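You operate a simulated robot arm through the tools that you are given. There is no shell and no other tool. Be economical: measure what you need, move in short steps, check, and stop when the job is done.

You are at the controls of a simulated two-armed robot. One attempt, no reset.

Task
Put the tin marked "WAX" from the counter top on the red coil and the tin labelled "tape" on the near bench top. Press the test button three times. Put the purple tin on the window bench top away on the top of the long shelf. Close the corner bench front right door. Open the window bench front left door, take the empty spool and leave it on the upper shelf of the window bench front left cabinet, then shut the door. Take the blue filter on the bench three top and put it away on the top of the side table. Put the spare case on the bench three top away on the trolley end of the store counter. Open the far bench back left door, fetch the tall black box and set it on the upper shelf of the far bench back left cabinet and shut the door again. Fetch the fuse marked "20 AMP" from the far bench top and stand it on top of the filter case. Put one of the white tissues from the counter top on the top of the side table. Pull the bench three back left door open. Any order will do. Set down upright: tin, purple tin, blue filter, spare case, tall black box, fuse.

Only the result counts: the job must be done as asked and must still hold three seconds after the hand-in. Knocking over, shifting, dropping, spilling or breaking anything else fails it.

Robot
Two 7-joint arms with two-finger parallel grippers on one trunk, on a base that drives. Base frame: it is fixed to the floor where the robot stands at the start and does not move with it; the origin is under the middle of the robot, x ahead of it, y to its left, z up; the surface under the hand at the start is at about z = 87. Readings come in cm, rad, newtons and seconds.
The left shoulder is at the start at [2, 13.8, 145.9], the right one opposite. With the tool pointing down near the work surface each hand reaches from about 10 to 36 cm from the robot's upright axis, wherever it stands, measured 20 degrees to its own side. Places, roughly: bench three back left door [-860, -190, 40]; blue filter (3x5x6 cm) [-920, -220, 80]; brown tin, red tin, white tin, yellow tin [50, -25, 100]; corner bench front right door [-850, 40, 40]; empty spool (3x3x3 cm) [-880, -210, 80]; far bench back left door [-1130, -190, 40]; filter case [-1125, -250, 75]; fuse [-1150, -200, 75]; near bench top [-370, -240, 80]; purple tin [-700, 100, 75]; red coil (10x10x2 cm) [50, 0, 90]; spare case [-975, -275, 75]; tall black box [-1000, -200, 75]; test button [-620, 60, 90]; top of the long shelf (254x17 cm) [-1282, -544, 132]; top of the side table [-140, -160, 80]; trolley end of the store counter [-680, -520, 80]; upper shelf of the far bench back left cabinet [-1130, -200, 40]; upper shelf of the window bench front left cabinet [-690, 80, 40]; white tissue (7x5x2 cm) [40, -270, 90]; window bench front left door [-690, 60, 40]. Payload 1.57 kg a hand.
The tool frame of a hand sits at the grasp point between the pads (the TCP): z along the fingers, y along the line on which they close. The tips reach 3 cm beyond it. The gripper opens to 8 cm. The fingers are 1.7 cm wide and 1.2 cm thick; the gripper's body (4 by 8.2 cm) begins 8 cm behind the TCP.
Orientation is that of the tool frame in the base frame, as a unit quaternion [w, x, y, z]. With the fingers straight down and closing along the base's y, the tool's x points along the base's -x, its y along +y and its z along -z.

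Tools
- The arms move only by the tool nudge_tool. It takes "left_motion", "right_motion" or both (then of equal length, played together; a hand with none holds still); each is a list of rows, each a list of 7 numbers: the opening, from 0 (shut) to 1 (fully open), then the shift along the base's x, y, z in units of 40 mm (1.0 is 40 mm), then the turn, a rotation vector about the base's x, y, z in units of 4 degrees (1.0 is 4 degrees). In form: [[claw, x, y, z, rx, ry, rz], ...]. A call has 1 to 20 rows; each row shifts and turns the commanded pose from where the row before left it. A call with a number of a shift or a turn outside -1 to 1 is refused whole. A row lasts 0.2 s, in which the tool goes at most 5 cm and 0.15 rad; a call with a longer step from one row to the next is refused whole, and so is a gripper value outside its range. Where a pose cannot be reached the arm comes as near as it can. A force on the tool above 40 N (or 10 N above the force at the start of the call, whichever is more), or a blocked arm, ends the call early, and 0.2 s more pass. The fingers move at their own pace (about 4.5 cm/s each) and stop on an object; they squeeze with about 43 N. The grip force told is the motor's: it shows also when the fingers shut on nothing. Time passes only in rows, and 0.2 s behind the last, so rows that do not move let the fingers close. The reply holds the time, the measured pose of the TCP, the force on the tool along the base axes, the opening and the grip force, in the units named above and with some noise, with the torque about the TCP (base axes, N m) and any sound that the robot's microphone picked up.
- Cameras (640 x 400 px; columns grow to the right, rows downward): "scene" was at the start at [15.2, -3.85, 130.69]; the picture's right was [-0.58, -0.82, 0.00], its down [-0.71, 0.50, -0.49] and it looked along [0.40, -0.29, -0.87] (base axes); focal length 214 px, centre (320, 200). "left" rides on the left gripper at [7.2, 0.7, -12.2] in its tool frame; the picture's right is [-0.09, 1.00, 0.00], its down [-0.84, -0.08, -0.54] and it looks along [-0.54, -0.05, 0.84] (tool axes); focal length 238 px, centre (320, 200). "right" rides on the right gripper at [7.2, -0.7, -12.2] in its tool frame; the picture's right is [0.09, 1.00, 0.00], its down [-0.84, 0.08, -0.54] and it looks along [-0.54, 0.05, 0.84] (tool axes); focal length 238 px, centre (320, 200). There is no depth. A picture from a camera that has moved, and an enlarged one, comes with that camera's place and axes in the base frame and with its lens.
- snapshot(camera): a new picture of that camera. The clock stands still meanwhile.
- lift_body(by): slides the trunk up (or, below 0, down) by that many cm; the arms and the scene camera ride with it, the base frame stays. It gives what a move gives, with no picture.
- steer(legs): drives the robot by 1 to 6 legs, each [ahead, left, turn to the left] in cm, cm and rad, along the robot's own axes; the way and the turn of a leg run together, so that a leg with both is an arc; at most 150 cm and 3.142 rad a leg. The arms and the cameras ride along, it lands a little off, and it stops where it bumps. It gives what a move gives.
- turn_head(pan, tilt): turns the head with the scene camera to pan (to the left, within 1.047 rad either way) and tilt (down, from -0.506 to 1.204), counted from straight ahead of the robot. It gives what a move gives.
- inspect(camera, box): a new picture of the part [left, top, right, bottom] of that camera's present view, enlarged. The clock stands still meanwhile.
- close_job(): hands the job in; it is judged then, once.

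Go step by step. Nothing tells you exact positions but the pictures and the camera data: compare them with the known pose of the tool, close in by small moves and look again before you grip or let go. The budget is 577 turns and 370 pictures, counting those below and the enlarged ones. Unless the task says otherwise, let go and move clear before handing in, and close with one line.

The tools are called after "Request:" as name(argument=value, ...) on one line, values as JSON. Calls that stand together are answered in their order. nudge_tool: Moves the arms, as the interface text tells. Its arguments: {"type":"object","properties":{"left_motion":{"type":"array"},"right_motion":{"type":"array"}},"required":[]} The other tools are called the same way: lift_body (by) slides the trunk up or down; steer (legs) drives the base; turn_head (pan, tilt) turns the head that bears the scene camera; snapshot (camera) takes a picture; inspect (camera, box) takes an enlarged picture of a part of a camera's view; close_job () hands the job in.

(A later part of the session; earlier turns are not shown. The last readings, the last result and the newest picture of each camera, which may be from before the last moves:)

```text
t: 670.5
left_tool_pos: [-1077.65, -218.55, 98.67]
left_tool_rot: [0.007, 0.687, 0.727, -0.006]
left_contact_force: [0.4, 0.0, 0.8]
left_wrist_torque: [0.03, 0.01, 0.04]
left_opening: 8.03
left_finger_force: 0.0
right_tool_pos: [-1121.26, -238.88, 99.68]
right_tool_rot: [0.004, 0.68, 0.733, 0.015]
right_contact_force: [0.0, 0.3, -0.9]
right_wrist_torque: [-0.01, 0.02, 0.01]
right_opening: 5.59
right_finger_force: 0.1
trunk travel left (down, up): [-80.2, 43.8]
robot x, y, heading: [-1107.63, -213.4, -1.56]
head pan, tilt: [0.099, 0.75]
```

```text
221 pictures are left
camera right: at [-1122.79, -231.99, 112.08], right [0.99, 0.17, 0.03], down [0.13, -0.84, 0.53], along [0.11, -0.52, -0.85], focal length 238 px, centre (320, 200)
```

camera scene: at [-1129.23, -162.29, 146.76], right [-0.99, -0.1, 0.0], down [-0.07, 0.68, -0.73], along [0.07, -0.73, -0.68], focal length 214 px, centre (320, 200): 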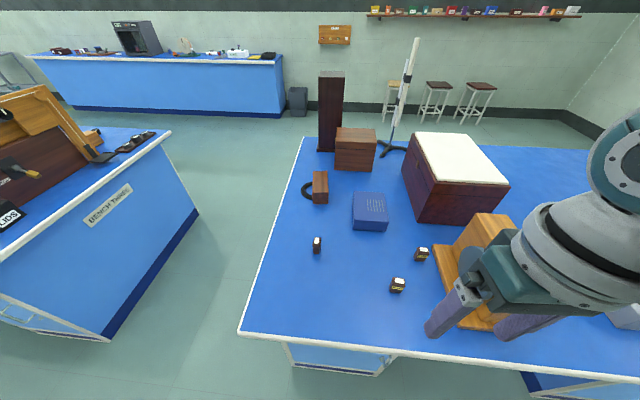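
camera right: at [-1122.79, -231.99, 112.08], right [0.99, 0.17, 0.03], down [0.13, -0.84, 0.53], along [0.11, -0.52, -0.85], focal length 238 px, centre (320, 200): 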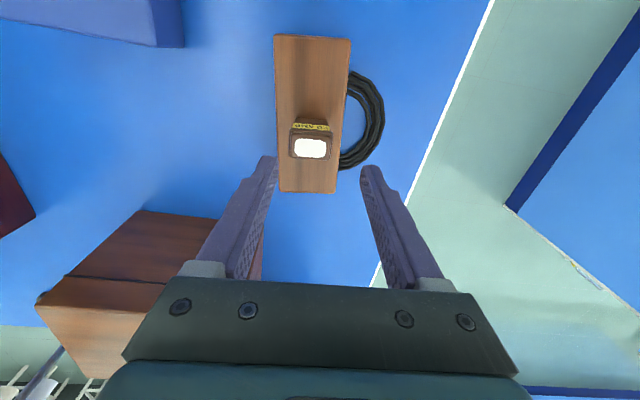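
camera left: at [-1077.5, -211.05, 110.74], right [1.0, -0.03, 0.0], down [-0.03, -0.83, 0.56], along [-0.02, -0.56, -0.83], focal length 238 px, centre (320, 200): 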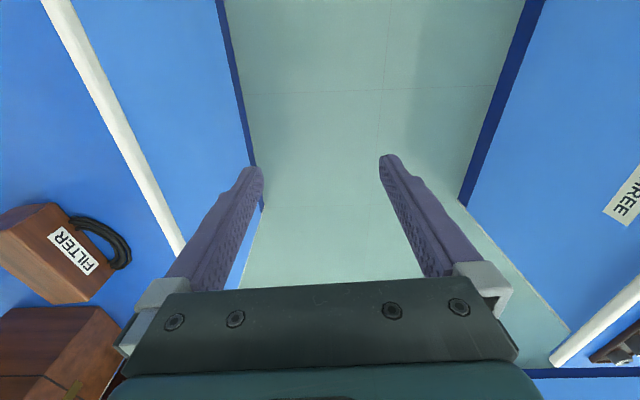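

The fuse stands on the case. Next the far bench's back-left cabinet: back out, lower the trunk, and tilt the right hand forward for the door handle.

Request:
lift_body(by=12)

Request:
steer(legs=[[-95, 0, 0], [0, -10, 0]])

Request:
lift_body(by=-40)

Request:
nudge_tool(right_motion=[[0.8, 0, -0.3, 0, -1, 0, 0], [0.8, 0, -0.3, 0, -1, 0, 0], [0.8, 0, -0.3, 0, -1, 0, 0], [0.8, 0, -0.3, 0, -1, 0, 0], [0.8, 0, -0.3, 0, -1, 0, 0], [0.8, 0, -0.3, 0, -1, 0, 0], [0.8, 0, -0.3, 0, -1, 0, 0], [0.8, 0, -0.3, 0, -1, 0, 0], [0.8, 0, -0.3, 0, -1, 0, 0], [0.8, 0, -0.3, 0, -1, 0, 0], [0.8, 0, -0.3, 0, -1, 0, 0], [0.8, 0, -0.3, 0, -1, 0, 0], [0.8, 0, -0.3, 0, -1, 0, 0], [0.8, 0, -0.3, 0, -1, 0, 0], [0.8, 0, -0.3, 0, -1, 0, 0], [0.8, 0, -0.3, 0, -1, 0, 0], [0.8, 0, -0.3, 0, -1, 0, 0], [0.8, 0, -0.3, 0, -1, 0, 0], [0.8, 0, -0.3, 0, -1, 0, 0], [0.8, 0, -0.3, 0, -1, 0, 0]])

Request:
turn_head(pan=0, tilt=0.5)

Request:
snapshot(camera="scene")

Request:
snapshot(camera="right")

```text
t: 672.0
left_tool_pos: [-1077.77, -218.69, 110.69]
left_tool_rot: [0.009, 0.686, 0.727, -0.004]
left_contact_force: [0.7, 0.9, -0.3]
left_wrist_torque: [-0.02, -0.01, 0.0]
left_opening: 8.0
left_finger_force: 0.1
right_tool_pos: [-1121.36, -238.94, 111.6]
right_tool_rot: [0.004, 0.68, 0.733, 0.015]
right_contact_force: [0.4, -0.4, 1.0]
right_wrist_torque: [-0.02, 0.02, -0.01]
right_opening: 5.6
right_finger_force: 0.0
trunk travel left (down, up): [-92.2, 31.8]
robot x, y, heading: [-1107.64, -212.93, -1.567]
head pan, tilt: [0.099, 0.75]
```

```text
t: 677.7
left_tool_pos: [-1088.33, -124.2, 110.57]
left_tool_rot: [0.009, 0.684, 0.729, -0.006]
left_contact_force: [0.4, 0.2, 0.7]
left_wrist_torque: [0.01, 0.02, 0.01]
left_opening: 8.02
left_finger_force: 0.0
right_tool_pos: [-1131.83, -144.8, 111.64]
right_tool_rot: [0.003, 0.678, 0.735, 0.015]
right_contact_force: [-0.8, -0.1, -0.8]
right_wrist_torque: [0.0, 0.04, -0.05]
right_opening: 5.6
right_finger_force: 0.1
trunk travel left (down, up): [-92.2, 31.8]
robot x, y, heading: [-1118.29, -118.83, -1.565]
head pan, tilt: [0.099, 0.75]
```

```text
t: 681.5
left_tool_pos: [-1088.34, -124.2, 70.52]
left_tool_rot: [0.008, 0.685, 0.728, -0.006]
left_contact_force: [-0.2, -0.1, -0.2]
left_wrist_torque: [0.0, -0.04, 0.01]
left_opening: 8.0
left_finger_force: 0.0
right_tool_pos: [-1131.87, -144.76, 71.8]
right_tool_rot: [0.004, 0.678, 0.735, 0.014]
right_contact_force: [0.0, -0.3, 0.6]
right_wrist_torque: [-0.03, 0.02, -0.03]
right_opening: 5.59
right_finger_force: 0.0
trunk travel left (down, up): [-52.2, 71.8]
robot x, y, heading: [-1117.84, -118.51, -1.564]
head pan, tilt: [0.099, 0.75]
```

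```text
t: 685.7
left_tool_pos: [-1088.44, -124.27, 70.67]
left_tool_rot: [0.008, 0.686, 0.728, -0.004]
left_contact_force: [-0.6, -0.1, -0.3]
left_wrist_torque: [0.03, 0.0, 0.03]
left_opening: 7.99
left_finger_force: 0.0
right_tool_pos: [-1132.35, -168.25, 73.85]
right_tool_rot: [0.439, 0.517, 0.572, -0.462]
right_contact_force: [0.0, 0.7, -0.8]
right_wrist_torque: [0.02, 0.0, -0.02]
right_opening: 6.43
right_finger_force: 0.0
right hand out of reach, approached as far as the arm can: row 19, 20
trunk travel left (down, up): [-52.2, 71.8]
robot x, y, heading: [-1118.38, -118.84, -1.563]
head pan, tilt: [0.099, 0.75]
```

```text
t: 686.5
left_tool_pos: [-1088.26, -124.24, 70.7]
left_tool_rot: [0.008, 0.685, 0.728, -0.005]
left_contact_force: [0.2, 1.2, 0.1]
left_wrist_torque: [-0.01, 0.02, 0.02]
left_opening: 8.0
left_finger_force: 0.0
right_tool_pos: [-1132.33, -168.15, 73.91]
right_tool_rot: [0.438, 0.517, 0.572, -0.461]
right_contact_force: [-0.4, -0.1, -0.2]
right_wrist_torque: [-0.02, -0.01, -0.03]
right_opening: 6.4
right_finger_force: 0.2
trunk travel left (down, up): [-52.2, 71.8]
robot x, y, heading: [-1118.59, -118.97, -1.565]
head pan, tilt: [0.0, 0.499]
```

```text
220 pictures are left
camera scene: at [-1118.5, -137.99, 103.94], right [-1.0, -0.01, 0.0], down [0.0, 0.48, -0.88], along [0.01, -0.88, -0.48], focal length 214 px, centre (320, 200)
```

scene: 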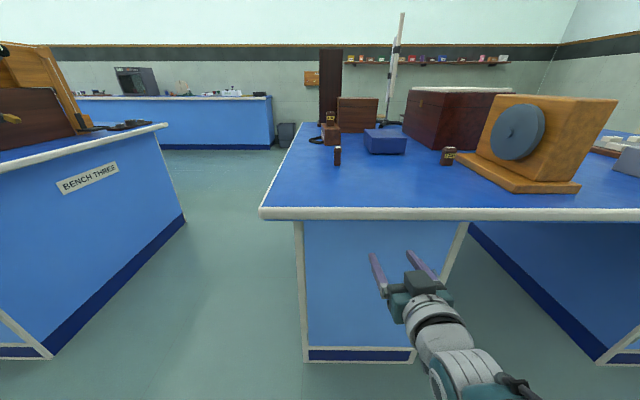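

```text
219 pictures are left
camera right: at [-1133.83, -154.98, 69.32], right [0.98, 0.06, -0.16], down [0.13, 0.38, 0.92], along [0.11, -0.92, 0.36], focal length 238 px, centre (320, 200)
```

right: 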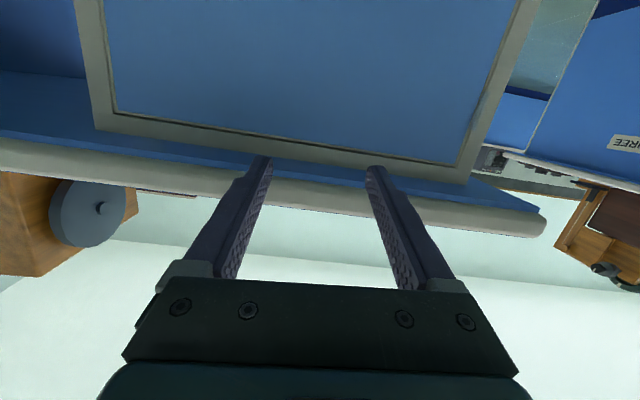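

Request:
steer(legs=[[-25, 0, 0]])

Request:
lift_body(by=-24)

Request:
snapshot(camera="scene")

Request:
snapshot(camera="right")

```text
t: 688.3
left_tool_pos: [-1088.71, -99.36, 70.65]
left_tool_rot: [0.008, 0.686, 0.728, -0.005]
left_contact_force: [0.4, 0.1, -0.3]
left_wrist_torque: [-0.03, 0.0, -0.02]
left_opening: 8.0
left_finger_force: 0.2
right_tool_pos: [-1132.61, -143.21, 73.96]
right_tool_rot: [0.439, 0.517, 0.572, -0.461]
right_contact_force: [-0.3, 1.2, -0.2]
right_wrist_torque: [-0.01, 0.02, -0.01]
right_opening: 6.41
right_finger_force: 0.0
trunk travel left (down, up): [-52.2, 71.8]
robot x, y, heading: [-1118.5, -93.96, -1.57]
head pan, tilt: [0.0, 0.499]
```

```text
t: 690.8
left_tool_pos: [-1088.57, -99.39, 46.58]
left_tool_rot: [0.009, 0.686, 0.728, -0.005]
left_contact_force: [0.3, 0.1, -0.1]
left_wrist_torque: [0.03, 0.02, -0.01]
left_opening: 7.99
left_finger_force: 0.1
right_tool_pos: [-1132.56, -143.29, 49.92]
right_tool_rot: [0.438, 0.518, 0.571, -0.462]
right_contact_force: [0.1, -0.7, 0.1]
right_wrist_torque: [0.0, 0.02, -0.01]
right_opening: 6.4
right_finger_force: 0.0
trunk travel left (down, up): [-28.2, 95.8]
robot x, y, heading: [-1118.77, -94.14, -1.562]
head pan, tilt: [0.0, 0.499]
```

```text
218 pictures are left
camera scene: at [-1118.76, -113.01, 79.95], right [-1.0, -0.01, 0.0], down [0.0, 0.48, -0.88], along [0.01, -0.88, -0.48], focal length 214 px, centre (320, 200)
```

scene: 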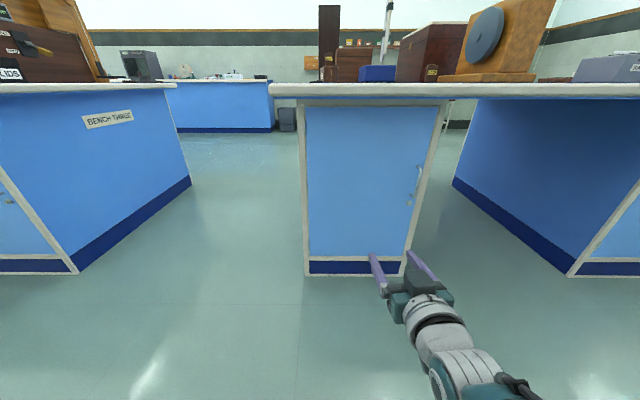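

```text
217 pictures are left
camera right: at [-1134.13, -130.0, 45.34], right [0.98, 0.05, -0.16], down [0.13, 0.38, 0.92], along [0.11, -0.92, 0.37], focal length 238 px, centre (320, 200)
```

right: 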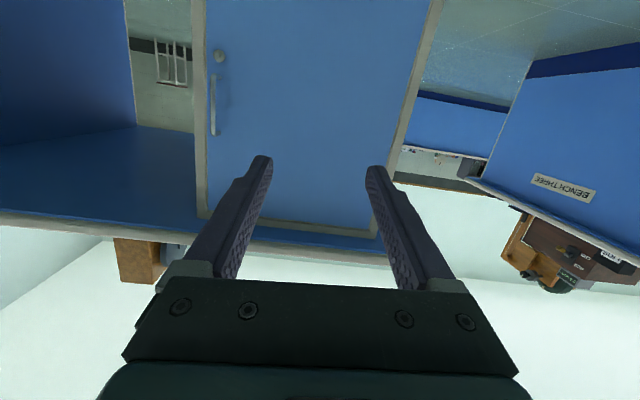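

Handle at x≈−1153, z 44–55, hinge near x≈−1114. Line up with it.

Request:
steer(legs=[[0, -20.5, 0], [31, 0, 0]])

Request:
snapshot(camera="right")

```text
t: 694.1
left_tool_pos: [-1108.86, -130.44, 46.54]
left_tool_rot: [0.008, 0.687, 0.727, -0.005]
left_contact_force: [0.1, -0.3, 0.0]
left_wrist_torque: [0.04, 0.01, 0.02]
left_opening: 8.0
left_finger_force: 0.0
right_tool_pos: [-1152.93, -174.36, 49.96]
right_tool_rot: [0.438, 0.519, 0.571, -0.463]
right_contact_force: [0.5, 0.1, -0.2]
right_wrist_torque: [-0.01, -0.01, 0.0]
right_opening: 6.4
right_finger_force: 0.1
trunk travel left (down, up): [-28.2, 95.8]
robot x, y, heading: [-1139.14, -124.83, -1.568]
head pan, tilt: [0.0, 0.499]
```

```text
216 pictures are left
camera right: at [-1154.4, -160.89, 45.32], right [0.99, 0.05, -0.16], down [0.13, 0.38, 0.92], along [0.11, -0.92, 0.36], focal length 238 px, centre (320, 200)
```

right: 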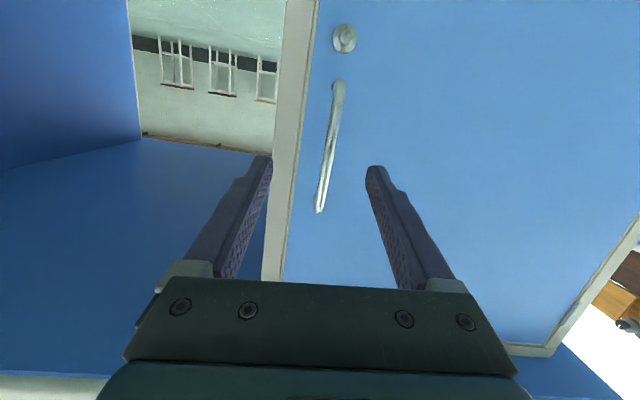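

Request:
steer(legs=[[6, 0, 0]])

Request:
nudge_tool(right_motion=[[0.3, 0, 0, 0, 0, 0, 0], [0, 0, 0, 0, 0, 0, 0], [0, 0, 0, 0, 0, 0, 0], [0, 0, 0, 0, 0, 0, 0], [0, 0, 0, 0, 0, 0, 0]])

Request:
snapshot(camera="right")

```text
t: 695.0
left_tool_pos: [-1108.66, -136.44, 46.52]
left_tool_rot: [0.007, 0.687, 0.727, -0.004]
left_contact_force: [-0.4, -0.2, -0.1]
left_wrist_torque: [0.03, 0.04, 0.0]
left_opening: 7.98
left_finger_force: 0.1
right_tool_pos: [-1152.79, -180.27, 49.85]
right_tool_rot: [0.437, 0.519, 0.571, -0.463]
right_contact_force: [0.6, -0.9, -0.8]
right_wrist_torque: [0.02, 0.0, -0.01]
right_opening: 6.4
right_finger_force: 0.0
trunk travel left (down, up): [-28.2, 95.8]
robot x, y, heading: [-1138.84, -131.14, -1.566]
head pan, tilt: [0.0, 0.499]
```

```text
t: 696.2
left_tool_pos: [-1108.14, -136.29, 46.79]
left_tool_rot: [0.009, 0.687, 0.727, -0.003]
left_contact_force: [0.0, -0.4, -1.2]
left_wrist_torque: [0.0, 0.02, -0.01]
left_opening: 7.99
left_finger_force: 0.0
right_tool_pos: [-1152.07, -180.21, 49.86]
right_tool_rot: [0.439, 0.52, 0.571, -0.459]
right_contact_force: [17.2, 2.5, 1.1]
right_wrist_torque: [0.49, -0.55, 0.18]
right_opening: 1.08
right_finger_force: 28.4
trunk travel left (down, up): [-28.2, 95.8]
robot x, y, heading: [-1138.65, -130.69, -1.568]
head pan, tilt: [0.0, 0.499]
```

```text
215 pictures are left
camera right: at [-1153.48, -166.85, 45.22], right [0.99, 0.06, -0.16], down [0.13, 0.38, 0.92], along [0.11, -0.92, 0.36], focal length 238 px, centre (320, 200)
```

right: 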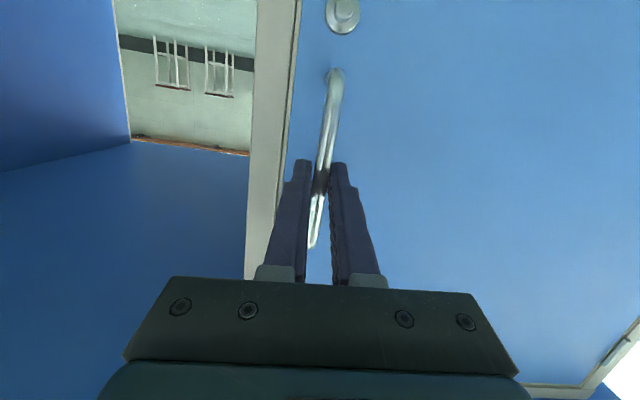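

Request:
steer(legs=[[-3.75, 8.4, -0.15], [-3.75, 8.4, -0.15]])

Request:
snapshot(camera="scene")

```text
t: 698.1
left_tool_pos: [-1093.97, -139.91, 46.68]
left_tool_rot: [0.007, 0.787, 0.617, -0.006]
left_contact_force: [-0.4, 1.0, -0.1]
left_wrist_torque: [-0.02, -0.01, 0.01]
left_opening: 8.0
left_finger_force: 0.0
right_tool_pos: [-1148.93, -169.07, 49.85]
right_tool_rot: [0.365, 0.598, 0.487, -0.522]
right_contact_force: [2.9, -1.0, -3.4]
right_wrist_torque: [0.27, -0.64, -0.05]
right_opening: 1.09
right_finger_force: 28.0
trunk travel left (down, up): [-28.2, 95.8]
robot x, y, heading: [-1121.38, -125.64, -1.864]
head pan, tilt: [0.0, 0.499]
```

```text
214 pictures are left
camera scene: at [-1126.87, -144.21, 79.94], right [-0.96, 0.29, 0.0], down [0.14, 0.46, -0.88], along [-0.25, -0.84, -0.48], focal length 214 px, centre (320, 200)
```

scene: 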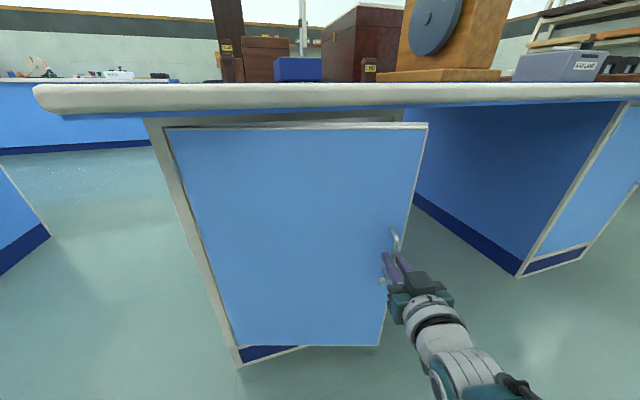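

Opening well. Continue the arc.

Request:
steer(legs=[[-3.75, 8.4, -0.15], [-3.75, 8.4, -0.15], [-3.75, 8.4, -0.15], [-3.75, 8.4, -0.15]])

Request:
steer(legs=[[-3.75, 8.4, -0.15], [-3.75, 8.4, -0.15], [-3.75, 8.4, -0.15], [-3.75, 8.4, -0.15], [-3.75, 8.4, -0.15]])

Request:
snapshot(camera="scene")

```text
t: 701.3
left_tool_pos: [-1071.54, -158.11, 46.25]
left_tool_rot: [0.002, 0.933, 0.359, -0.008]
left_contact_force: [-0.4, -0.5, 0.0]
left_wrist_torque: [-0.01, 0.01, -0.01]
left_opening: 7.96
left_finger_force: 0.1
right_tool_pos: [-1133.38, -151.04, 49.94]
right_tool_rot: [0.191, 0.714, 0.293, -0.606]
right_contact_force: [-13.4, 21.1, -1.1]
right_wrist_torque: [-0.1, -0.59, -0.31]
right_opening: 1.11
right_finger_force: 28.9
trunk travel left (down, up): [-28.2, 95.8]
robot x, y, heading: [-1085.26, -131.97, -2.46]
head pan, tilt: [0.0, 0.499]
```

```text
t: 705.3
left_tool_pos: [-1063.46, -194.2, 46.43]
left_tool_rot: [-0.002, 1.0, -0.01, -0.009]
left_contact_force: [0.0, 0.5, -0.7]
left_wrist_torque: [-0.01, 0.02, -0.01]
left_opening: 8.03
left_finger_force: 0.0
right_tool_pos: [-1103.75, -146.57, 49.87]
right_tool_rot: [-0.048, 0.772, 0.008, -0.633]
right_contact_force: [5.4, 27.9, 4.2]
right_wrist_torque: [-0.48, -0.16, -0.35]
right_opening: 1.13
right_finger_force: 28.7
trunk travel left (down, up): [-28.2, 95.8]
robot x, y, heading: [-1055.52, -165.79, 3.074]
head pan, tilt: [0.0, 0.499]
```

```text
213 pictures are left
camera scene: at [-1074.94, -163.58, 79.94], right [0.07, 1.0, 0.01], down [0.48, -0.03, -0.88], along [-0.88, 0.06, -0.48], focal length 214 px, centre (320, 200)
```

scene: 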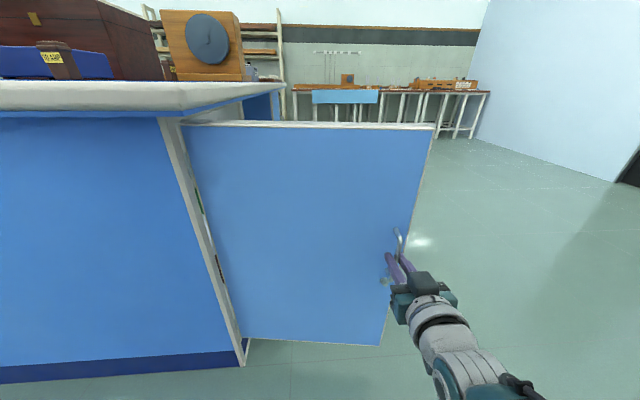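

Door is open about 95°. Release and back away.

Request:
nudge_tool(right_motion=[[0.8, 0, 0, 0, 0, 0, 0], [0.8, 0, 0, 0, 0, 0, 0], [0.8, 0, 0, 0, 0, 0, 0], [0.8, 0, 0, 0, 0, 0, 0], [0.8, 0, 0, 0, 0, 0, 0]])

Request:
steer(legs=[[-12, 0, 0], [0, -80, 0]])

Request:
turn_head(pan=0.6, tilt=0.4)

Request:
snapshot(camera="scene")

```text
t: 706.5
left_tool_pos: [-1063.6, -195.47, 46.61]
left_tool_rot: [0.001, 1.0, -0.009, -0.009]
left_contact_force: [0.2, 0.5, 0.3]
left_wrist_torque: [-0.02, 0.03, 0.0]
left_opening: 8.03
left_finger_force: 0.0
right_tool_pos: [-1103.94, -147.58, 49.79]
right_tool_rot: [-0.045, 0.773, 0.006, -0.633]
right_contact_force: [0.4, -0.2, -0.5]
right_wrist_torque: [0.01, -0.01, -0.07]
right_opening: 6.42
right_finger_force: 0.0
trunk travel left (down, up): [-28.2, 95.8]
robot x, y, heading: [-1056.1, -165.33, 3.076]
head pan, tilt: [0.0, 0.499]
```

```text
t: 711.6
left_tool_pos: [-1046.12, -117.44, 46.74]
left_tool_rot: [0.001, 1.0, -0.007, -0.009]
left_contact_force: [-0.2, 0.2, 0.4]
left_wrist_torque: [0.0, -0.03, 0.0]
left_opening: 7.99
left_finger_force: 0.0
right_tool_pos: [-1086.71, -69.76, 49.84]
right_tool_rot: [-0.044, 0.772, 0.007, -0.634]
right_contact_force: [0.9, 0.1, 0.6]
right_wrist_torque: [0.02, 0.01, 0.0]
right_opening: 6.37
right_finger_force: 0.0
trunk travel left (down, up): [-28.2, 95.8]
robot x, y, heading: [-1038.64, -87.57, 3.076]
head pan, tilt: [0.0, 0.499]
```

```text
t: 712.6
left_tool_pos: [-1046.09, -117.39, 46.71]
left_tool_rot: [0.001, 1.0, -0.007, -0.008]
left_contact_force: [-0.1, 0.7, -0.3]
left_wrist_torque: [0.04, 0.02, -0.01]
left_opening: 8.0
left_finger_force: 0.0
right_tool_pos: [-1086.77, -69.78, 49.8]
right_tool_rot: [-0.044, 0.772, 0.007, -0.633]
right_contact_force: [0.4, 0.1, 1.1]
right_wrist_torque: [0.06, -0.01, 0.02]
right_opening: 6.4
right_finger_force: 0.0
trunk travel left (down, up): [-28.2, 95.8]
robot x, y, heading: [-1038.89, -87.65, 3.076]
head pan, tilt: [0.6, 0.4]
```

```text
212 pictures are left
camera scene: at [-1056.68, -91.83, 80.86], right [-0.51, 0.86, 0.0], down [0.34, 0.2, -0.92], along [-0.79, -0.47, -0.39], focal length 214 px, centre (320, 200)
```

scene: 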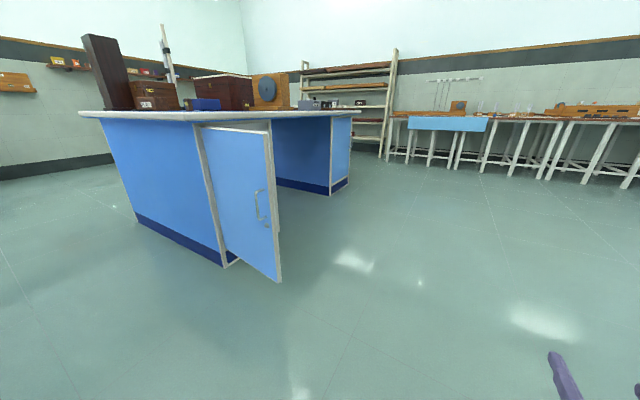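

Now the tall black box on bench three's near corner: raise, turn to −y and look.

Request:
lift_body(by=40)

Request:
steer(legs=[[0, 0, 1.637], [0, 58, 0]])

Request:
lift_body(by=12)

Request:
turn_head(pan=-0.1, tilt=0.6)

Request:
snapshot(camera="scene")

```text
t: 716.4
left_tool_pos: [-1046.13, -117.28, 86.62]
left_tool_rot: [0.0, 1.0, -0.008, -0.009]
left_contact_force: [0.2, -0.6, 0.4]
left_wrist_torque: [-0.02, -0.02, 0.02]
left_opening: 7.99
left_finger_force: 0.0
right_tool_pos: [-1086.75, -69.77, 89.93]
right_tool_rot: [-0.044, 0.773, 0.008, -0.633]
right_contact_force: [-0.5, 0.4, -0.1]
right_wrist_torque: [-0.02, 0.01, 0.0]
right_opening: 6.38
right_finger_force: 0.1
trunk travel left (down, up): [-68.2, 55.8]
robot x, y, heading: [-1038.44, -87.59, 3.074]
head pan, tilt: [0.6, 0.4]
```

```text
t: 723.6
left_tool_pos: [-950.19, -94.86, 86.52]
left_tool_rot: [0.006, 0.693, 0.721, -0.005]
left_contact_force: [0.4, -0.6, -0.7]
left_wrist_torque: [-0.01, 0.01, 0.04]
left_opening: 7.98
left_finger_force: 0.0
right_tool_pos: [-995.75, -137.82, 89.76]
right_tool_rot: [0.429, 0.527, 0.565, -0.469]
right_contact_force: [-0.4, -0.4, 0.2]
right_wrist_torque: [-0.01, 0.04, 0.0]
right_opening: 6.41
right_finger_force: 0.0
trunk travel left (down, up): [-68.2, 55.8]
robot x, y, heading: [-980.42, -88.86, -1.584]
head pan, tilt: [0.6, 0.4]
```

```text
t: 725.1
left_tool_pos: [-950.28, -94.81, 98.56]
left_tool_rot: [0.007, 0.694, 0.72, -0.006]
left_contact_force: [-0.6, 0.1, 0.8]
left_wrist_torque: [-0.04, -0.02, 0.0]
left_opening: 8.01
left_finger_force: 0.1
right_tool_pos: [-995.79, -137.67, 101.83]
right_tool_rot: [0.429, 0.527, 0.565, -0.468]
right_contact_force: [-0.1, -0.3, -0.6]
right_wrist_torque: [-0.02, 0.02, 0.0]
right_opening: 6.43
right_finger_force: 0.1
trunk travel left (down, up): [-80.2, 43.8]
robot x, y, heading: [-980.41, -88.31, -1.58]
head pan, tilt: [0.6, 0.4]
```

```text
t: 726.2
left_tool_pos: [-950.44, -94.87, 98.58]
left_tool_rot: [0.007, 0.694, 0.72, -0.005]
left_contact_force: [0.5, -0.4, 0.4]
left_wrist_torque: [-0.01, 0.02, -0.01]
left_opening: 8.02
left_finger_force: 0.0
right_tool_pos: [-995.72, -137.8, 101.91]
right_tool_rot: [0.428, 0.527, 0.565, -0.469]
right_contact_force: [0.3, 0.4, 0.6]
right_wrist_torque: [0.05, -0.02, -0.02]
right_opening: 6.44
right_finger_force: 0.1
trunk travel left (down, up): [-80.2, 43.8]
robot x, y, heading: [-980.48, -88.54, -1.582]
head pan, tilt: [-0.099, 0.6]
```

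```text
211 pictures are left
camera scene: at [-981.6, -107.52, 131.04], right [-0.99, 0.11, 0.0], down [0.06, 0.56, -0.83], along [-0.09, -0.82, -0.56], focal length 214 px, centre (320, 200)
```

scene: 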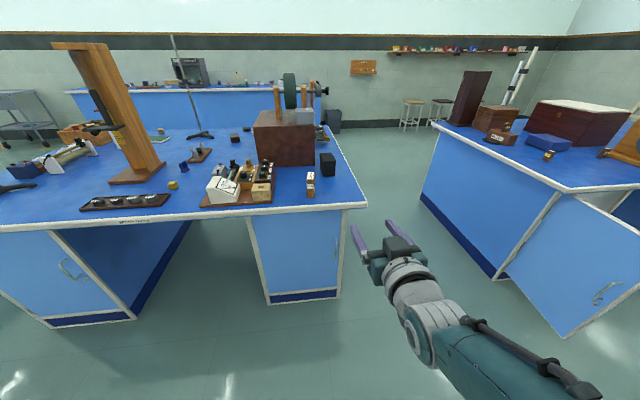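

Request:
inspect(camera="scene", box=[190, 110, 370, 220])

```text
3.56 times, centred on (280, 165) of scene
camera zoom: at [-981.6, -107.52, 131.04], right [-0.99, 0.11, 0.0], down [0.06, 0.56, -0.83], along [-0.09, -0.82, -0.56], focal length 763 px, centre (462, 324)
```

zoom: 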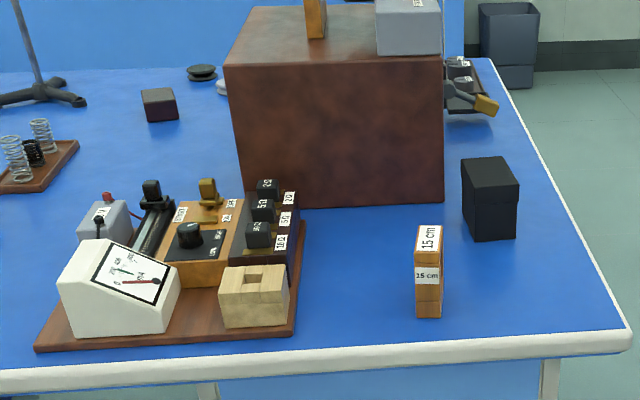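

The black box (about 7 wide, 10 deep, 8 high, turned ~10°) sits at [-998,-210]. I'll ease the right hand's tilt to about 55°, level it, turn the robot to match, and stop short.

Request:
nudge_tool(right_motion=[[1, 0, 0, 0, 1, -0.19, -0.04], [1, 0, 0, 0, 1, -0.19, -0.04], [1, 0, 0, 0, 1, -0.19, -0.04], [1, 0, 0, 0, 1, -0.19, -0.04], [1, 0, 0, 0, 1, -0.19, -0.04], [1, 0, 0, 0, 1, -0.19, -0.04], [1, 0, 0, 0, 0, 0, 0]])

Request:
steer(legs=[[0, 0, 0.187]])

```text
t: 727.8
left_tool_pos: [-950.19, -94.81, 98.55]
left_tool_rot: [0.007, 0.694, 0.72, -0.005]
left_contact_force: [0.1, 0.0, -0.1]
left_wrist_torque: [0.0, -0.04, 0.01]
left_opening: 8.0
left_finger_force: 0.0
right_tool_pos: [-995.71, -137.74, 101.84]
right_tool_rot: [0.328, 0.627, 0.628, -0.323]
right_contact_force: [-0.2, 0.1, -0.8]
right_wrist_torque: [0.01, 0.0, 0.0]
right_opening: 8.01
right_finger_force: 0.1
trunk travel left (down, up): [-80.2, 43.8]
robot x, y, heading: [-980.54, -88.45, -1.58]
head pan, tilt: [-0.099, 0.6]
```

```text
t: 728.9
left_tool_pos: [-949.69, -89.11, 98.56]
left_tool_rot: [0.007, 0.624, 0.781, -0.005]
left_contact_force: [-0.3, 0.3, 0.5]
left_wrist_torque: [0.01, 0.0, 0.0]
left_opening: 7.98
left_finger_force: 0.1
right_tool_pos: [-986.46, -139.79, 101.85]
right_tool_rot: [0.357, 0.566, 0.683, -0.292]
right_contact_force: [-0.7, -0.3, 0.9]
right_wrist_torque: [-0.01, -0.01, -0.03]
right_opening: 8.0
right_finger_force: 0.0
trunk travel left (down, up): [-80.2, 43.8]
robot x, y, heading: [-980.4, -88.64, -1.394]
head pan, tilt: [-0.099, 0.6]
```

Request:
steer(legs=[[0, -24, 0], [45, 0, 0]])

Request:
snapshot(camera="scene")

Request:
snapshot(camera="right")

```text
t: 733.0
left_tool_pos: [-965.59, -137.25, 98.5]
left_tool_rot: [0.008, 0.624, 0.781, -0.005]
left_contact_force: [-0.4, 0.6, -0.1]
left_wrist_torque: [0.0, -0.01, -0.01]
left_opening: 8.01
left_finger_force: 0.0
right_tool_pos: [-1002.4, -187.74, 101.85]
right_tool_rot: [0.357, 0.567, 0.683, -0.292]
right_contact_force: [-0.7, 0.0, 0.3]
right_wrist_torque: [0.0, 0.0, -0.01]
right_opening: 7.99
right_finger_force: 0.0
trunk travel left (down, up): [-80.2, 43.8]
robot x, y, heading: [-996.32, -136.88, -1.406]
head pan, tilt: [-0.099, 0.6]
```

```text
209 pictures are left
camera scene: at [-994.1, -155.51, 131.04], right [-1.0, -0.07, 0.0], down [-0.04, 0.56, -0.83], along [0.06, -0.82, -0.56], focal length 214 px, centre (320, 200)
```

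scene: 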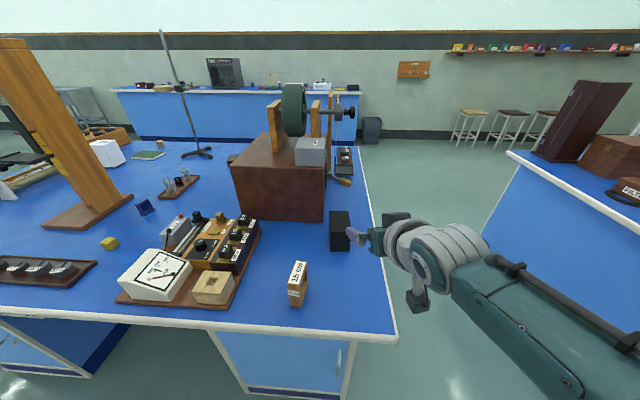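

```text
208 pictures are left
camera right: at [-1005.82, -174.13, 103.01], right [0.97, 0.24, -0.07], down [0.08, -0.02, 1.0], along [0.24, -0.97, -0.04], focal length 238 px, centre (320, 200)
```

right: 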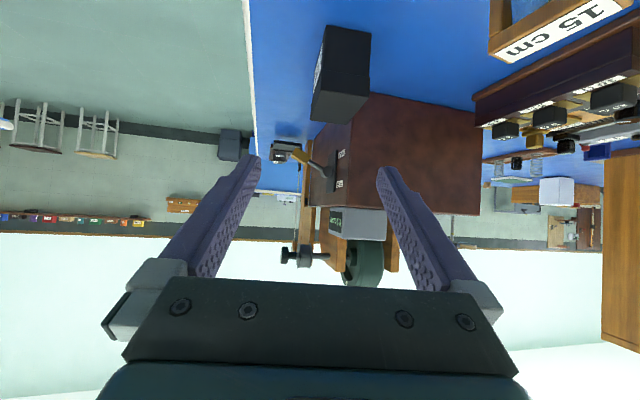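

Request:
steer(legs=[[0, 0, -0.094], [11.5, 8.9, 0]])

Request:
lift_body(by=-12)

Request:
snapshot(camera="right")

Request:
snapshot(camera="scene")

```text
t: 734.9
left_tool_pos: [-956.2, -150.91, 98.61]
left_tool_rot: [0.007, 0.66, 0.751, -0.005]
left_contact_force: [-1.1, -0.7, -0.7]
left_wrist_torque: [-0.01, 0.01, -0.02]
left_opening: 7.99
left_finger_force: 0.1
right_tool_pos: [-997.48, -197.77, 101.83]
right_tool_rot: [0.343, 0.598, 0.657, -0.307]
right_contact_force: [0.2, 0.4, 0.6]
right_wrist_torque: [0.02, -0.02, 0.01]
right_opening: 8.01
right_finger_force: 0.0
trunk travel left (down, up): [-80.2, 43.8]
robot x, y, heading: [-986.79, -147.95, -1.496]
head pan, tilt: [-0.099, 0.6]
```

```text
t: 736.4
left_tool_pos: [-956.13, -150.82, 86.64]
left_tool_rot: [0.008, 0.661, 0.751, -0.005]
left_contact_force: [-0.1, 1.0, 0.2]
left_wrist_torque: [0.0, 0.01, -0.01]
left_opening: 8.02
left_finger_force: 0.0
right_tool_pos: [-997.57, -197.8, 89.75]
right_tool_rot: [0.343, 0.597, 0.657, -0.307]
right_contact_force: [0.0, 0.2, 1.4]
right_wrist_torque: [0.0, 0.02, 0.01]
right_opening: 7.99
right_finger_force: 0.0
trunk travel left (down, up): [-68.2, 55.8]
robot x, y, heading: [-986.37, -147.67, -1.494]
head pan, tilt: [-0.099, 0.6]
```

```text
207 pictures are left
camera right: at [-999.6, -183.8, 91.0], right [0.99, 0.15, -0.07], down [0.07, -0.03, 1.0], along [0.15, -0.99, -0.04], focal length 238 px, centre (320, 200)
```

right: 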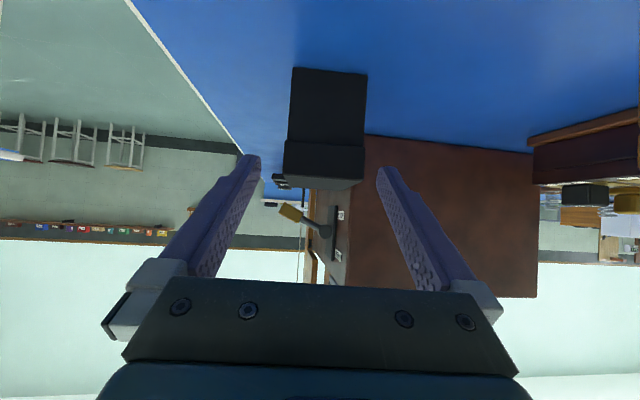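

```text
206 pictures are left
camera scene: at [-986.17, -166.38, 119.04], right [-1.0, 0.02, 0.0], down [0.01, 0.56, -0.83], along [-0.02, -0.82, -0.56], focal length 214 px, centre (320, 200)
```

scene: 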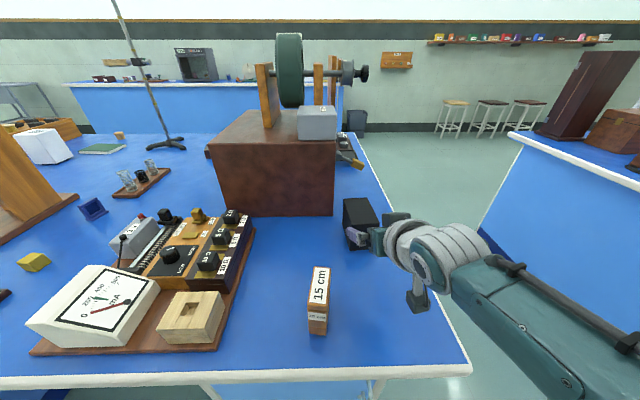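

Request:
lift_body(by=-5)

Request:
steer(legs=[[4, 0.2, 0]])

Request:
snapshot(camera="right")

```text
t: 737.3
left_tool_pos: [-956.12, -150.91, 81.58]
left_tool_rot: [0.007, 0.66, 0.751, -0.005]
left_contact_force: [-0.2, 0.9, -0.2]
left_wrist_torque: [0.01, -0.01, 0.03]
left_opening: 7.99
left_finger_force: 0.1
right_tool_pos: [-997.52, -197.97, 84.78]
right_tool_rot: [0.342, 0.598, 0.656, -0.308]
right_contact_force: [-1.1, -0.3, -0.4]
right_wrist_torque: [0.01, 0.0, -0.01]
right_opening: 7.99
right_finger_force: 0.1
trunk travel left (down, up): [-63.2, 60.8]
robot x, y, heading: [-986.81, -147.64, -1.497]
head pan, tilt: [-0.099, 0.6]
```

```text
t: 738.2
left_tool_pos: [-955.65, -155.01, 81.49]
left_tool_rot: [0.007, 0.66, 0.751, -0.005]
left_contact_force: [-0.3, -0.1, -1.0]
left_wrist_torque: [-0.01, 0.02, -0.01]
left_opening: 7.99
left_finger_force: 0.0
right_tool_pos: [-997.01, -201.77, 84.81]
right_tool_rot: [0.342, 0.598, 0.656, -0.308]
right_contact_force: [0.3, 0.3, 0.1]
right_wrist_torque: [0.03, 0.0, 0.04]
right_opening: 8.01
right_finger_force: 0.0
trunk travel left (down, up): [-63.2, 60.8]
robot x, y, heading: [-986.28, -151.43, -1.499]
head pan, tilt: [-0.099, 0.6]
```

```text
205 pictures are left
camera right: at [-999.1, -187.76, 85.99], right [0.99, 0.15, -0.07], down [0.07, -0.03, 1.0], along [0.14, -0.99, -0.04], focal length 238 px, centre (320, 200)
```

right: 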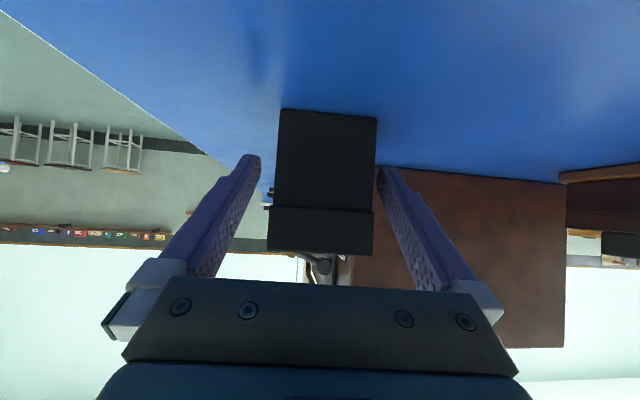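

Request:
steer(legs=[[0, 0.7, 0]])

Request:
steer(legs=[[4, 0, 0]])

Request:
snapshot(camera="right")

```text
t: 738.9
left_tool_pos: [-954.87, -154.67, 81.63]
left_tool_rot: [0.008, 0.66, 0.751, -0.006]
left_contact_force: [0.3, 0.8, -1.3]
left_wrist_torque: [0.01, -0.01, 0.0]
left_opening: 8.02
left_finger_force: 0.1
right_tool_pos: [-996.49, -201.62, 84.8]
right_tool_rot: [0.343, 0.598, 0.657, -0.307]
right_contact_force: [0.6, -0.1, 0.1]
right_wrist_torque: [0.04, -0.01, 0.02]
right_opening: 7.99
right_finger_force: 0.0
trunk travel left (down, up): [-63.2, 60.8]
robot x, y, heading: [-985.27, -151.5, -1.487]
head pan, tilt: [-0.099, 0.6]
```

```text
t: 739.8
left_tool_pos: [-954.62, -158.76, 81.58]
left_tool_rot: [0.007, 0.66, 0.751, -0.005]
left_contact_force: [-0.1, 0.4, -0.1]
left_wrist_torque: [-0.01, -0.01, 0.01]
left_opening: 8.02
left_finger_force: 0.0
right_tool_pos: [-995.96, -205.66, 84.77]
right_tool_rot: [0.342, 0.598, 0.656, -0.308]
right_contact_force: [0.6, 0.7, 0.6]
right_wrist_torque: [0.0, -0.01, -0.03]
right_opening: 7.98
right_finger_force: 0.0
trunk travel left (down, up): [-63.2, 60.8]
robot x, y, heading: [-985.19, -155.42, -1.492]
head pan, tilt: [-0.099, 0.6]
```

```text
204 pictures are left
camera right: at [-998.09, -191.67, 85.98], right [0.99, 0.15, -0.07], down [0.08, -0.03, 1.0], along [0.15, -0.99, -0.04], focal length 238 px, centre (320, 200)
```

right: 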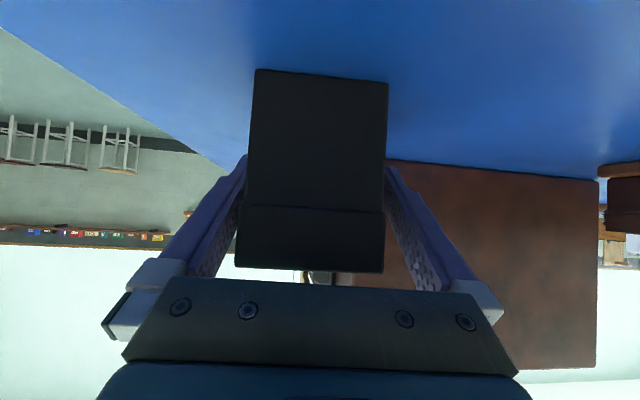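

Request:
nudge_tool(right_motion=[[0.6, 0, 0, 0, 0, 0, 0], [0, 0, 0, 0, 0, 0, 0], [0, 0, 0, 0, 0, 0, 0], [0, 0, 0, 0, 0, 0, 0]])

Request:
lift_body(by=3)

Request:
snapshot(camera="right")

```text
t: 740.8
left_tool_pos: [-954.66, -158.66, 81.66]
left_tool_rot: [0.007, 0.66, 0.752, -0.005]
left_contact_force: [0.3, 0.4, 0.6]
left_wrist_torque: [-0.01, 0.0, 0.0]
left_opening: 7.98
left_finger_force: 0.2
right_tool_pos: [-996.01, -205.6, 84.66]
right_tool_rot: [0.342, 0.598, 0.656, -0.308]
right_contact_force: [-1.2, 0.2, -0.1]
right_wrist_torque: [0.09, 0.04, -0.03]
right_opening: 5.95
right_finger_force: 38.3
trunk travel left (down, up): [-63.2, 60.8]
robot x, y, heading: [-984.94, -155.38, -1.491]
head pan, tilt: [-0.099, 0.6]
```

```text
t: 741.5
left_tool_pos: [-954.58, -158.61, 84.54]
left_tool_rot: [0.006, 0.66, 0.752, -0.004]
left_contact_force: [-1.0, 0.3, 0.4]
left_wrist_torque: [0.0, -0.01, 0.0]
left_opening: 8.0
left_finger_force: 0.1
right_tool_pos: [-995.96, -205.65, 87.71]
right_tool_rot: [0.342, 0.599, 0.656, -0.307]
right_contact_force: [0.5, -0.2, -0.9]
right_wrist_torque: [0.01, 0.04, 0.0]
right_opening: 5.96
right_finger_force: 42.9
trunk travel left (down, up): [-66.2, 57.8]
robot x, y, heading: [-984.64, -155.75, -1.495]
head pan, tilt: [-0.099, 0.6]
```

```text
203 pictures are left
camera right: at [-998.09, -191.62, 88.96], right [0.99, 0.15, -0.07], down [0.08, -0.03, 1.0], along [0.15, -0.99, -0.04], focal length 238 px, centre (320, 200)
```

right: 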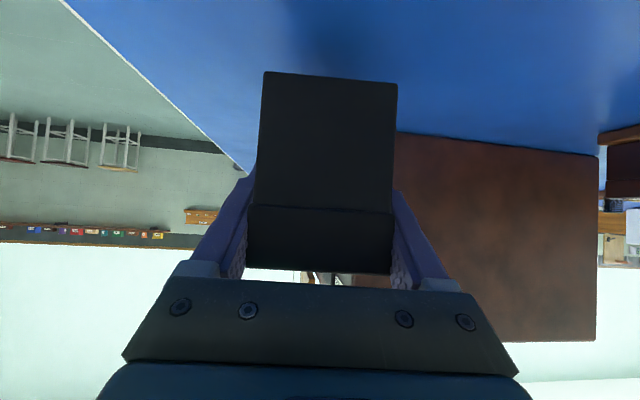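

Box held upright. Lift, back out, and carry it to the open far-bench cabinet.

Request:
lift_body(by=10)

Request:
steer(legs=[[-75, 0, 0], [0, -150, 0], [0, -27, 0], [0, 0, 0.395]])

Request:
nudge_tool(left_motion=[[1, -0.45, 0.1, 0, 0, 0, 0], [1, -0.45, 0.2, 0, 0, 0, 0], [1, -0.45, 0.2, 0, 0, 0, 0], [1, -0.45, 0.2, 0, 0, 0, 0]])

```text
t: 742.9
left_tool_pos: [-954.78, -158.67, 94.61]
left_tool_rot: [0.007, 0.66, 0.751, -0.005]
left_contact_force: [-1.1, -0.2, 0.4]
left_wrist_torque: [0.03, -0.04, -0.03]
left_opening: 7.98
left_finger_force: 0.0
right_tool_pos: [-996.05, -205.67, 97.76]
right_tool_rot: [0.342, 0.599, 0.656, -0.307]
right_contact_force: [-0.3, -0.2, -0.8]
right_wrist_torque: [0.0, 0.0, 0.01]
right_opening: 5.97
right_finger_force: 43.1
trunk travel left (down, up): [-76.2, 47.8]
robot x, y, heading: [-985.06, -155.43, -1.491]
head pan, tilt: [-0.099, 0.6]
```

```text
t: 756.7
left_tool_pos: [-1138.58, -86.18, 94.52]
left_tool_rot: [0.007, 0.497, 0.867, -0.003]
left_contact_force: [0.9, -0.7, 0.2]
left_wrist_torque: [0.02, 0.02, 0.02]
left_opening: 8.0
left_finger_force: 0.1
right_tool_pos: [-1158.4, -145.62, 97.76]
right_tool_rot: [0.398, 0.455, 0.762, -0.233]
right_contact_force: [0.6, 0.8, -0.9]
right_wrist_torque: [0.01, -0.01, 0.0]
right_opening: 5.98
right_finger_force: 42.7
trunk travel left (down, up): [-76.2, 47.8]
robot x, y, heading: [-1167.75, -94.84, -1.089]
head pan, tilt: [-0.099, 0.6]
```

```text
t: 757.7
left_tool_pos: [-1145.62, -83.39, 94.54]
left_tool_rot: [0.008, 0.498, 0.867, -0.003]
left_contact_force: [-0.1, -0.8, -0.2]
left_wrist_torque: [0.01, 0.02, 0.01]
left_opening: 8.0
left_finger_force: 0.1
right_tool_pos: [-1158.31, -145.59, 97.74]
right_tool_rot: [0.396, 0.455, 0.763, -0.232]
right_contact_force: [0.0, -0.9, -2.4]
right_wrist_torque: [-0.01, 0.02, -0.01]
right_opening: 5.95
right_finger_force: 43.2
trunk travel left (down, up): [-76.2, 47.8]
robot x, y, heading: [-1167.85, -95.26, -1.094]
head pan, tilt: [-0.099, 0.6]
```

Request:
lift_body(by=-40)

Request:
turn_head(pan=0.0, tilt=0.4)

Request:
snapshot(camera="scene")

Request:
snapshot(camera="right")

```text
t: 761.5
left_tool_pos: [-1145.71, -83.32, 54.59]
left_tool_rot: [0.007, 0.498, 0.867, -0.003]
left_contact_force: [-0.1, 0.4, 0.5]
left_wrist_torque: [-0.05, -0.02, 0.02]
left_opening: 8.02
left_finger_force: 0.0
right_tool_pos: [-1158.38, -145.62, 57.83]
right_tool_rot: [0.397, 0.455, 0.762, -0.234]
right_contact_force: [0.7, 0.4, -1.3]
right_wrist_torque: [0.05, 0.0, -0.01]
right_opening: 5.95
right_finger_force: 43.1
trunk travel left (down, up): [-36.2, 87.8]
robot x, y, heading: [-1167.82, -95.29, -1.089]
head pan, tilt: [-0.099, 0.6]
```

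```text
t: 762.2
left_tool_pos: [-1145.75, -83.25, 54.66]
left_tool_rot: [0.007, 0.498, 0.867, -0.003]
left_contact_force: [-0.2, 0.5, 0.1]
left_wrist_torque: [-0.04, 0.03, -0.03]
left_opening: 8.0
left_finger_force: 0.1
right_tool_pos: [-1158.45, -145.49, 57.82]
right_tool_rot: [0.396, 0.456, 0.763, -0.232]
right_contact_force: [-0.2, -0.5, -1.3]
right_wrist_torque: [-0.01, -0.01, 0.02]
right_opening: 5.97
right_finger_force: 42.8
trunk travel left (down, up): [-36.2, 87.8]
robot x, y, heading: [-1167.82, -95.04, -1.093]
head pan, tilt: [0.0, 0.4]
```

```text
202 pictures are left
camera scene: at [-1159.17, -112.15, 88.86], right [-0.89, -0.46, 0.0], down [-0.18, 0.35, -0.92], along [0.42, -0.82, -0.39], focal length 214 px, centre (320, 200)
```

scene: 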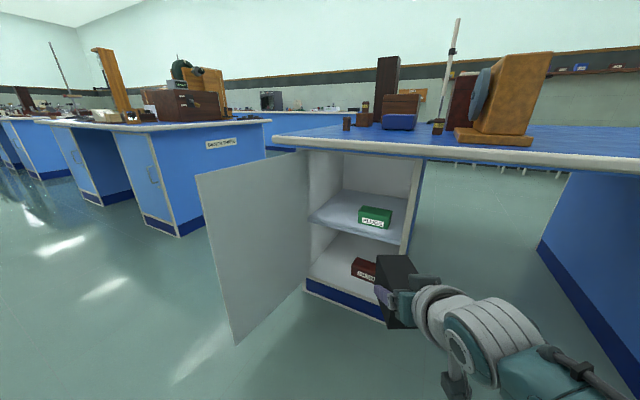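

```text
201 pictures are left
camera right: at [-1165.71, -133.44, 58.96], right [0.85, 0.52, -0.07], down [0.08, 0.0, 1.0], along [0.52, -0.85, -0.04], focal length 238 px, centre (320, 200)
```

right: 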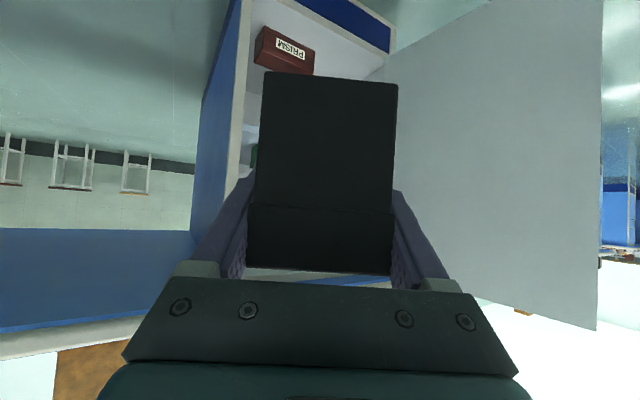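

The shelf (z≈42) has a green box on its right half; I'll place the black box on the free left half near [-1124,-199], coming in at −52° to clear the door.

Request:
steer(legs=[[0, 0, 0.183], [32, -14.7, 0]])

Request:
lift_body(by=-4.5)

Request:
snapshot(camera="scene")

Request:
snapshot(camera="right")

```text
t: 765.2
left_tool_pos: [-1140.53, -113.42, 54.55]
left_tool_rot: [0.007, 0.415, 0.91, -0.002]
left_contact_force: [0.0, -0.2, -0.2]
left_wrist_torque: [0.01, 0.03, 0.0]
left_opening: 8.02
left_finger_force: 0.2
right_tool_pos: [-1141.5, -176.86, 57.77]
right_tool_rot: [0.415, 0.383, 0.802, -0.195]
right_contact_force: [0.4, 0.6, -0.9]
right_wrist_torque: [0.04, 0.0, -0.02]
right_opening: 5.95
right_finger_force: 43.3
trunk travel left (down, up): [-36.2, 87.8]
robot x, y, heading: [-1160.07, -129.04, -0.911]
head pan, tilt: [0.0, 0.4]
```

```text
t: 766.1
left_tool_pos: [-1140.44, -113.42, 50.07]
left_tool_rot: [0.007, 0.415, 0.91, -0.003]
left_contact_force: [0.1, -1.0, 0.4]
left_wrist_torque: [0.0, -0.02, -0.03]
left_opening: 8.03
left_finger_force: 0.1
right_tool_pos: [-1141.45, -176.82, 53.25]
right_tool_rot: [0.416, 0.383, 0.801, -0.195]
right_contact_force: [-0.1, -0.2, -1.2]
right_wrist_torque: [-0.01, 0.01, 0.02]
right_opening: 5.95
right_finger_force: 43.0
trunk travel left (down, up): [-31.7, 92.3]
robot x, y, heading: [-1160.08, -128.79, -0.91]
head pan, tilt: [0.0, 0.4]
```

```text
200 pictures are left
camera scene: at [-1148.44, -144.11, 84.36], right [-0.79, -0.61, 0.0], down [-0.24, 0.31, -0.92], along [0.57, -0.73, -0.39], focal length 214 px, centre (320, 200)
```

scene: 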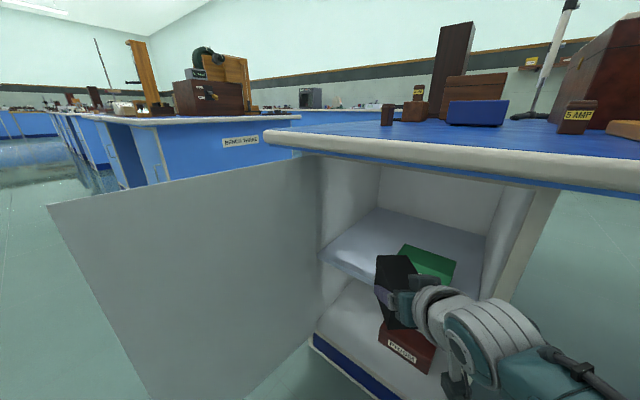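

```text
199 pictures are left
camera right: at [-1150.96, -166.26, 54.44], right [0.74, 0.67, -0.07], down [0.08, 0.01, 1.0], along [0.67, -0.74, -0.04], focal length 238 px, centre (320, 200)
```

right: 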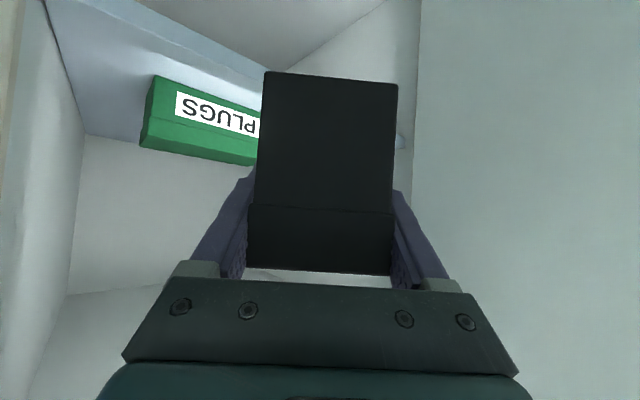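

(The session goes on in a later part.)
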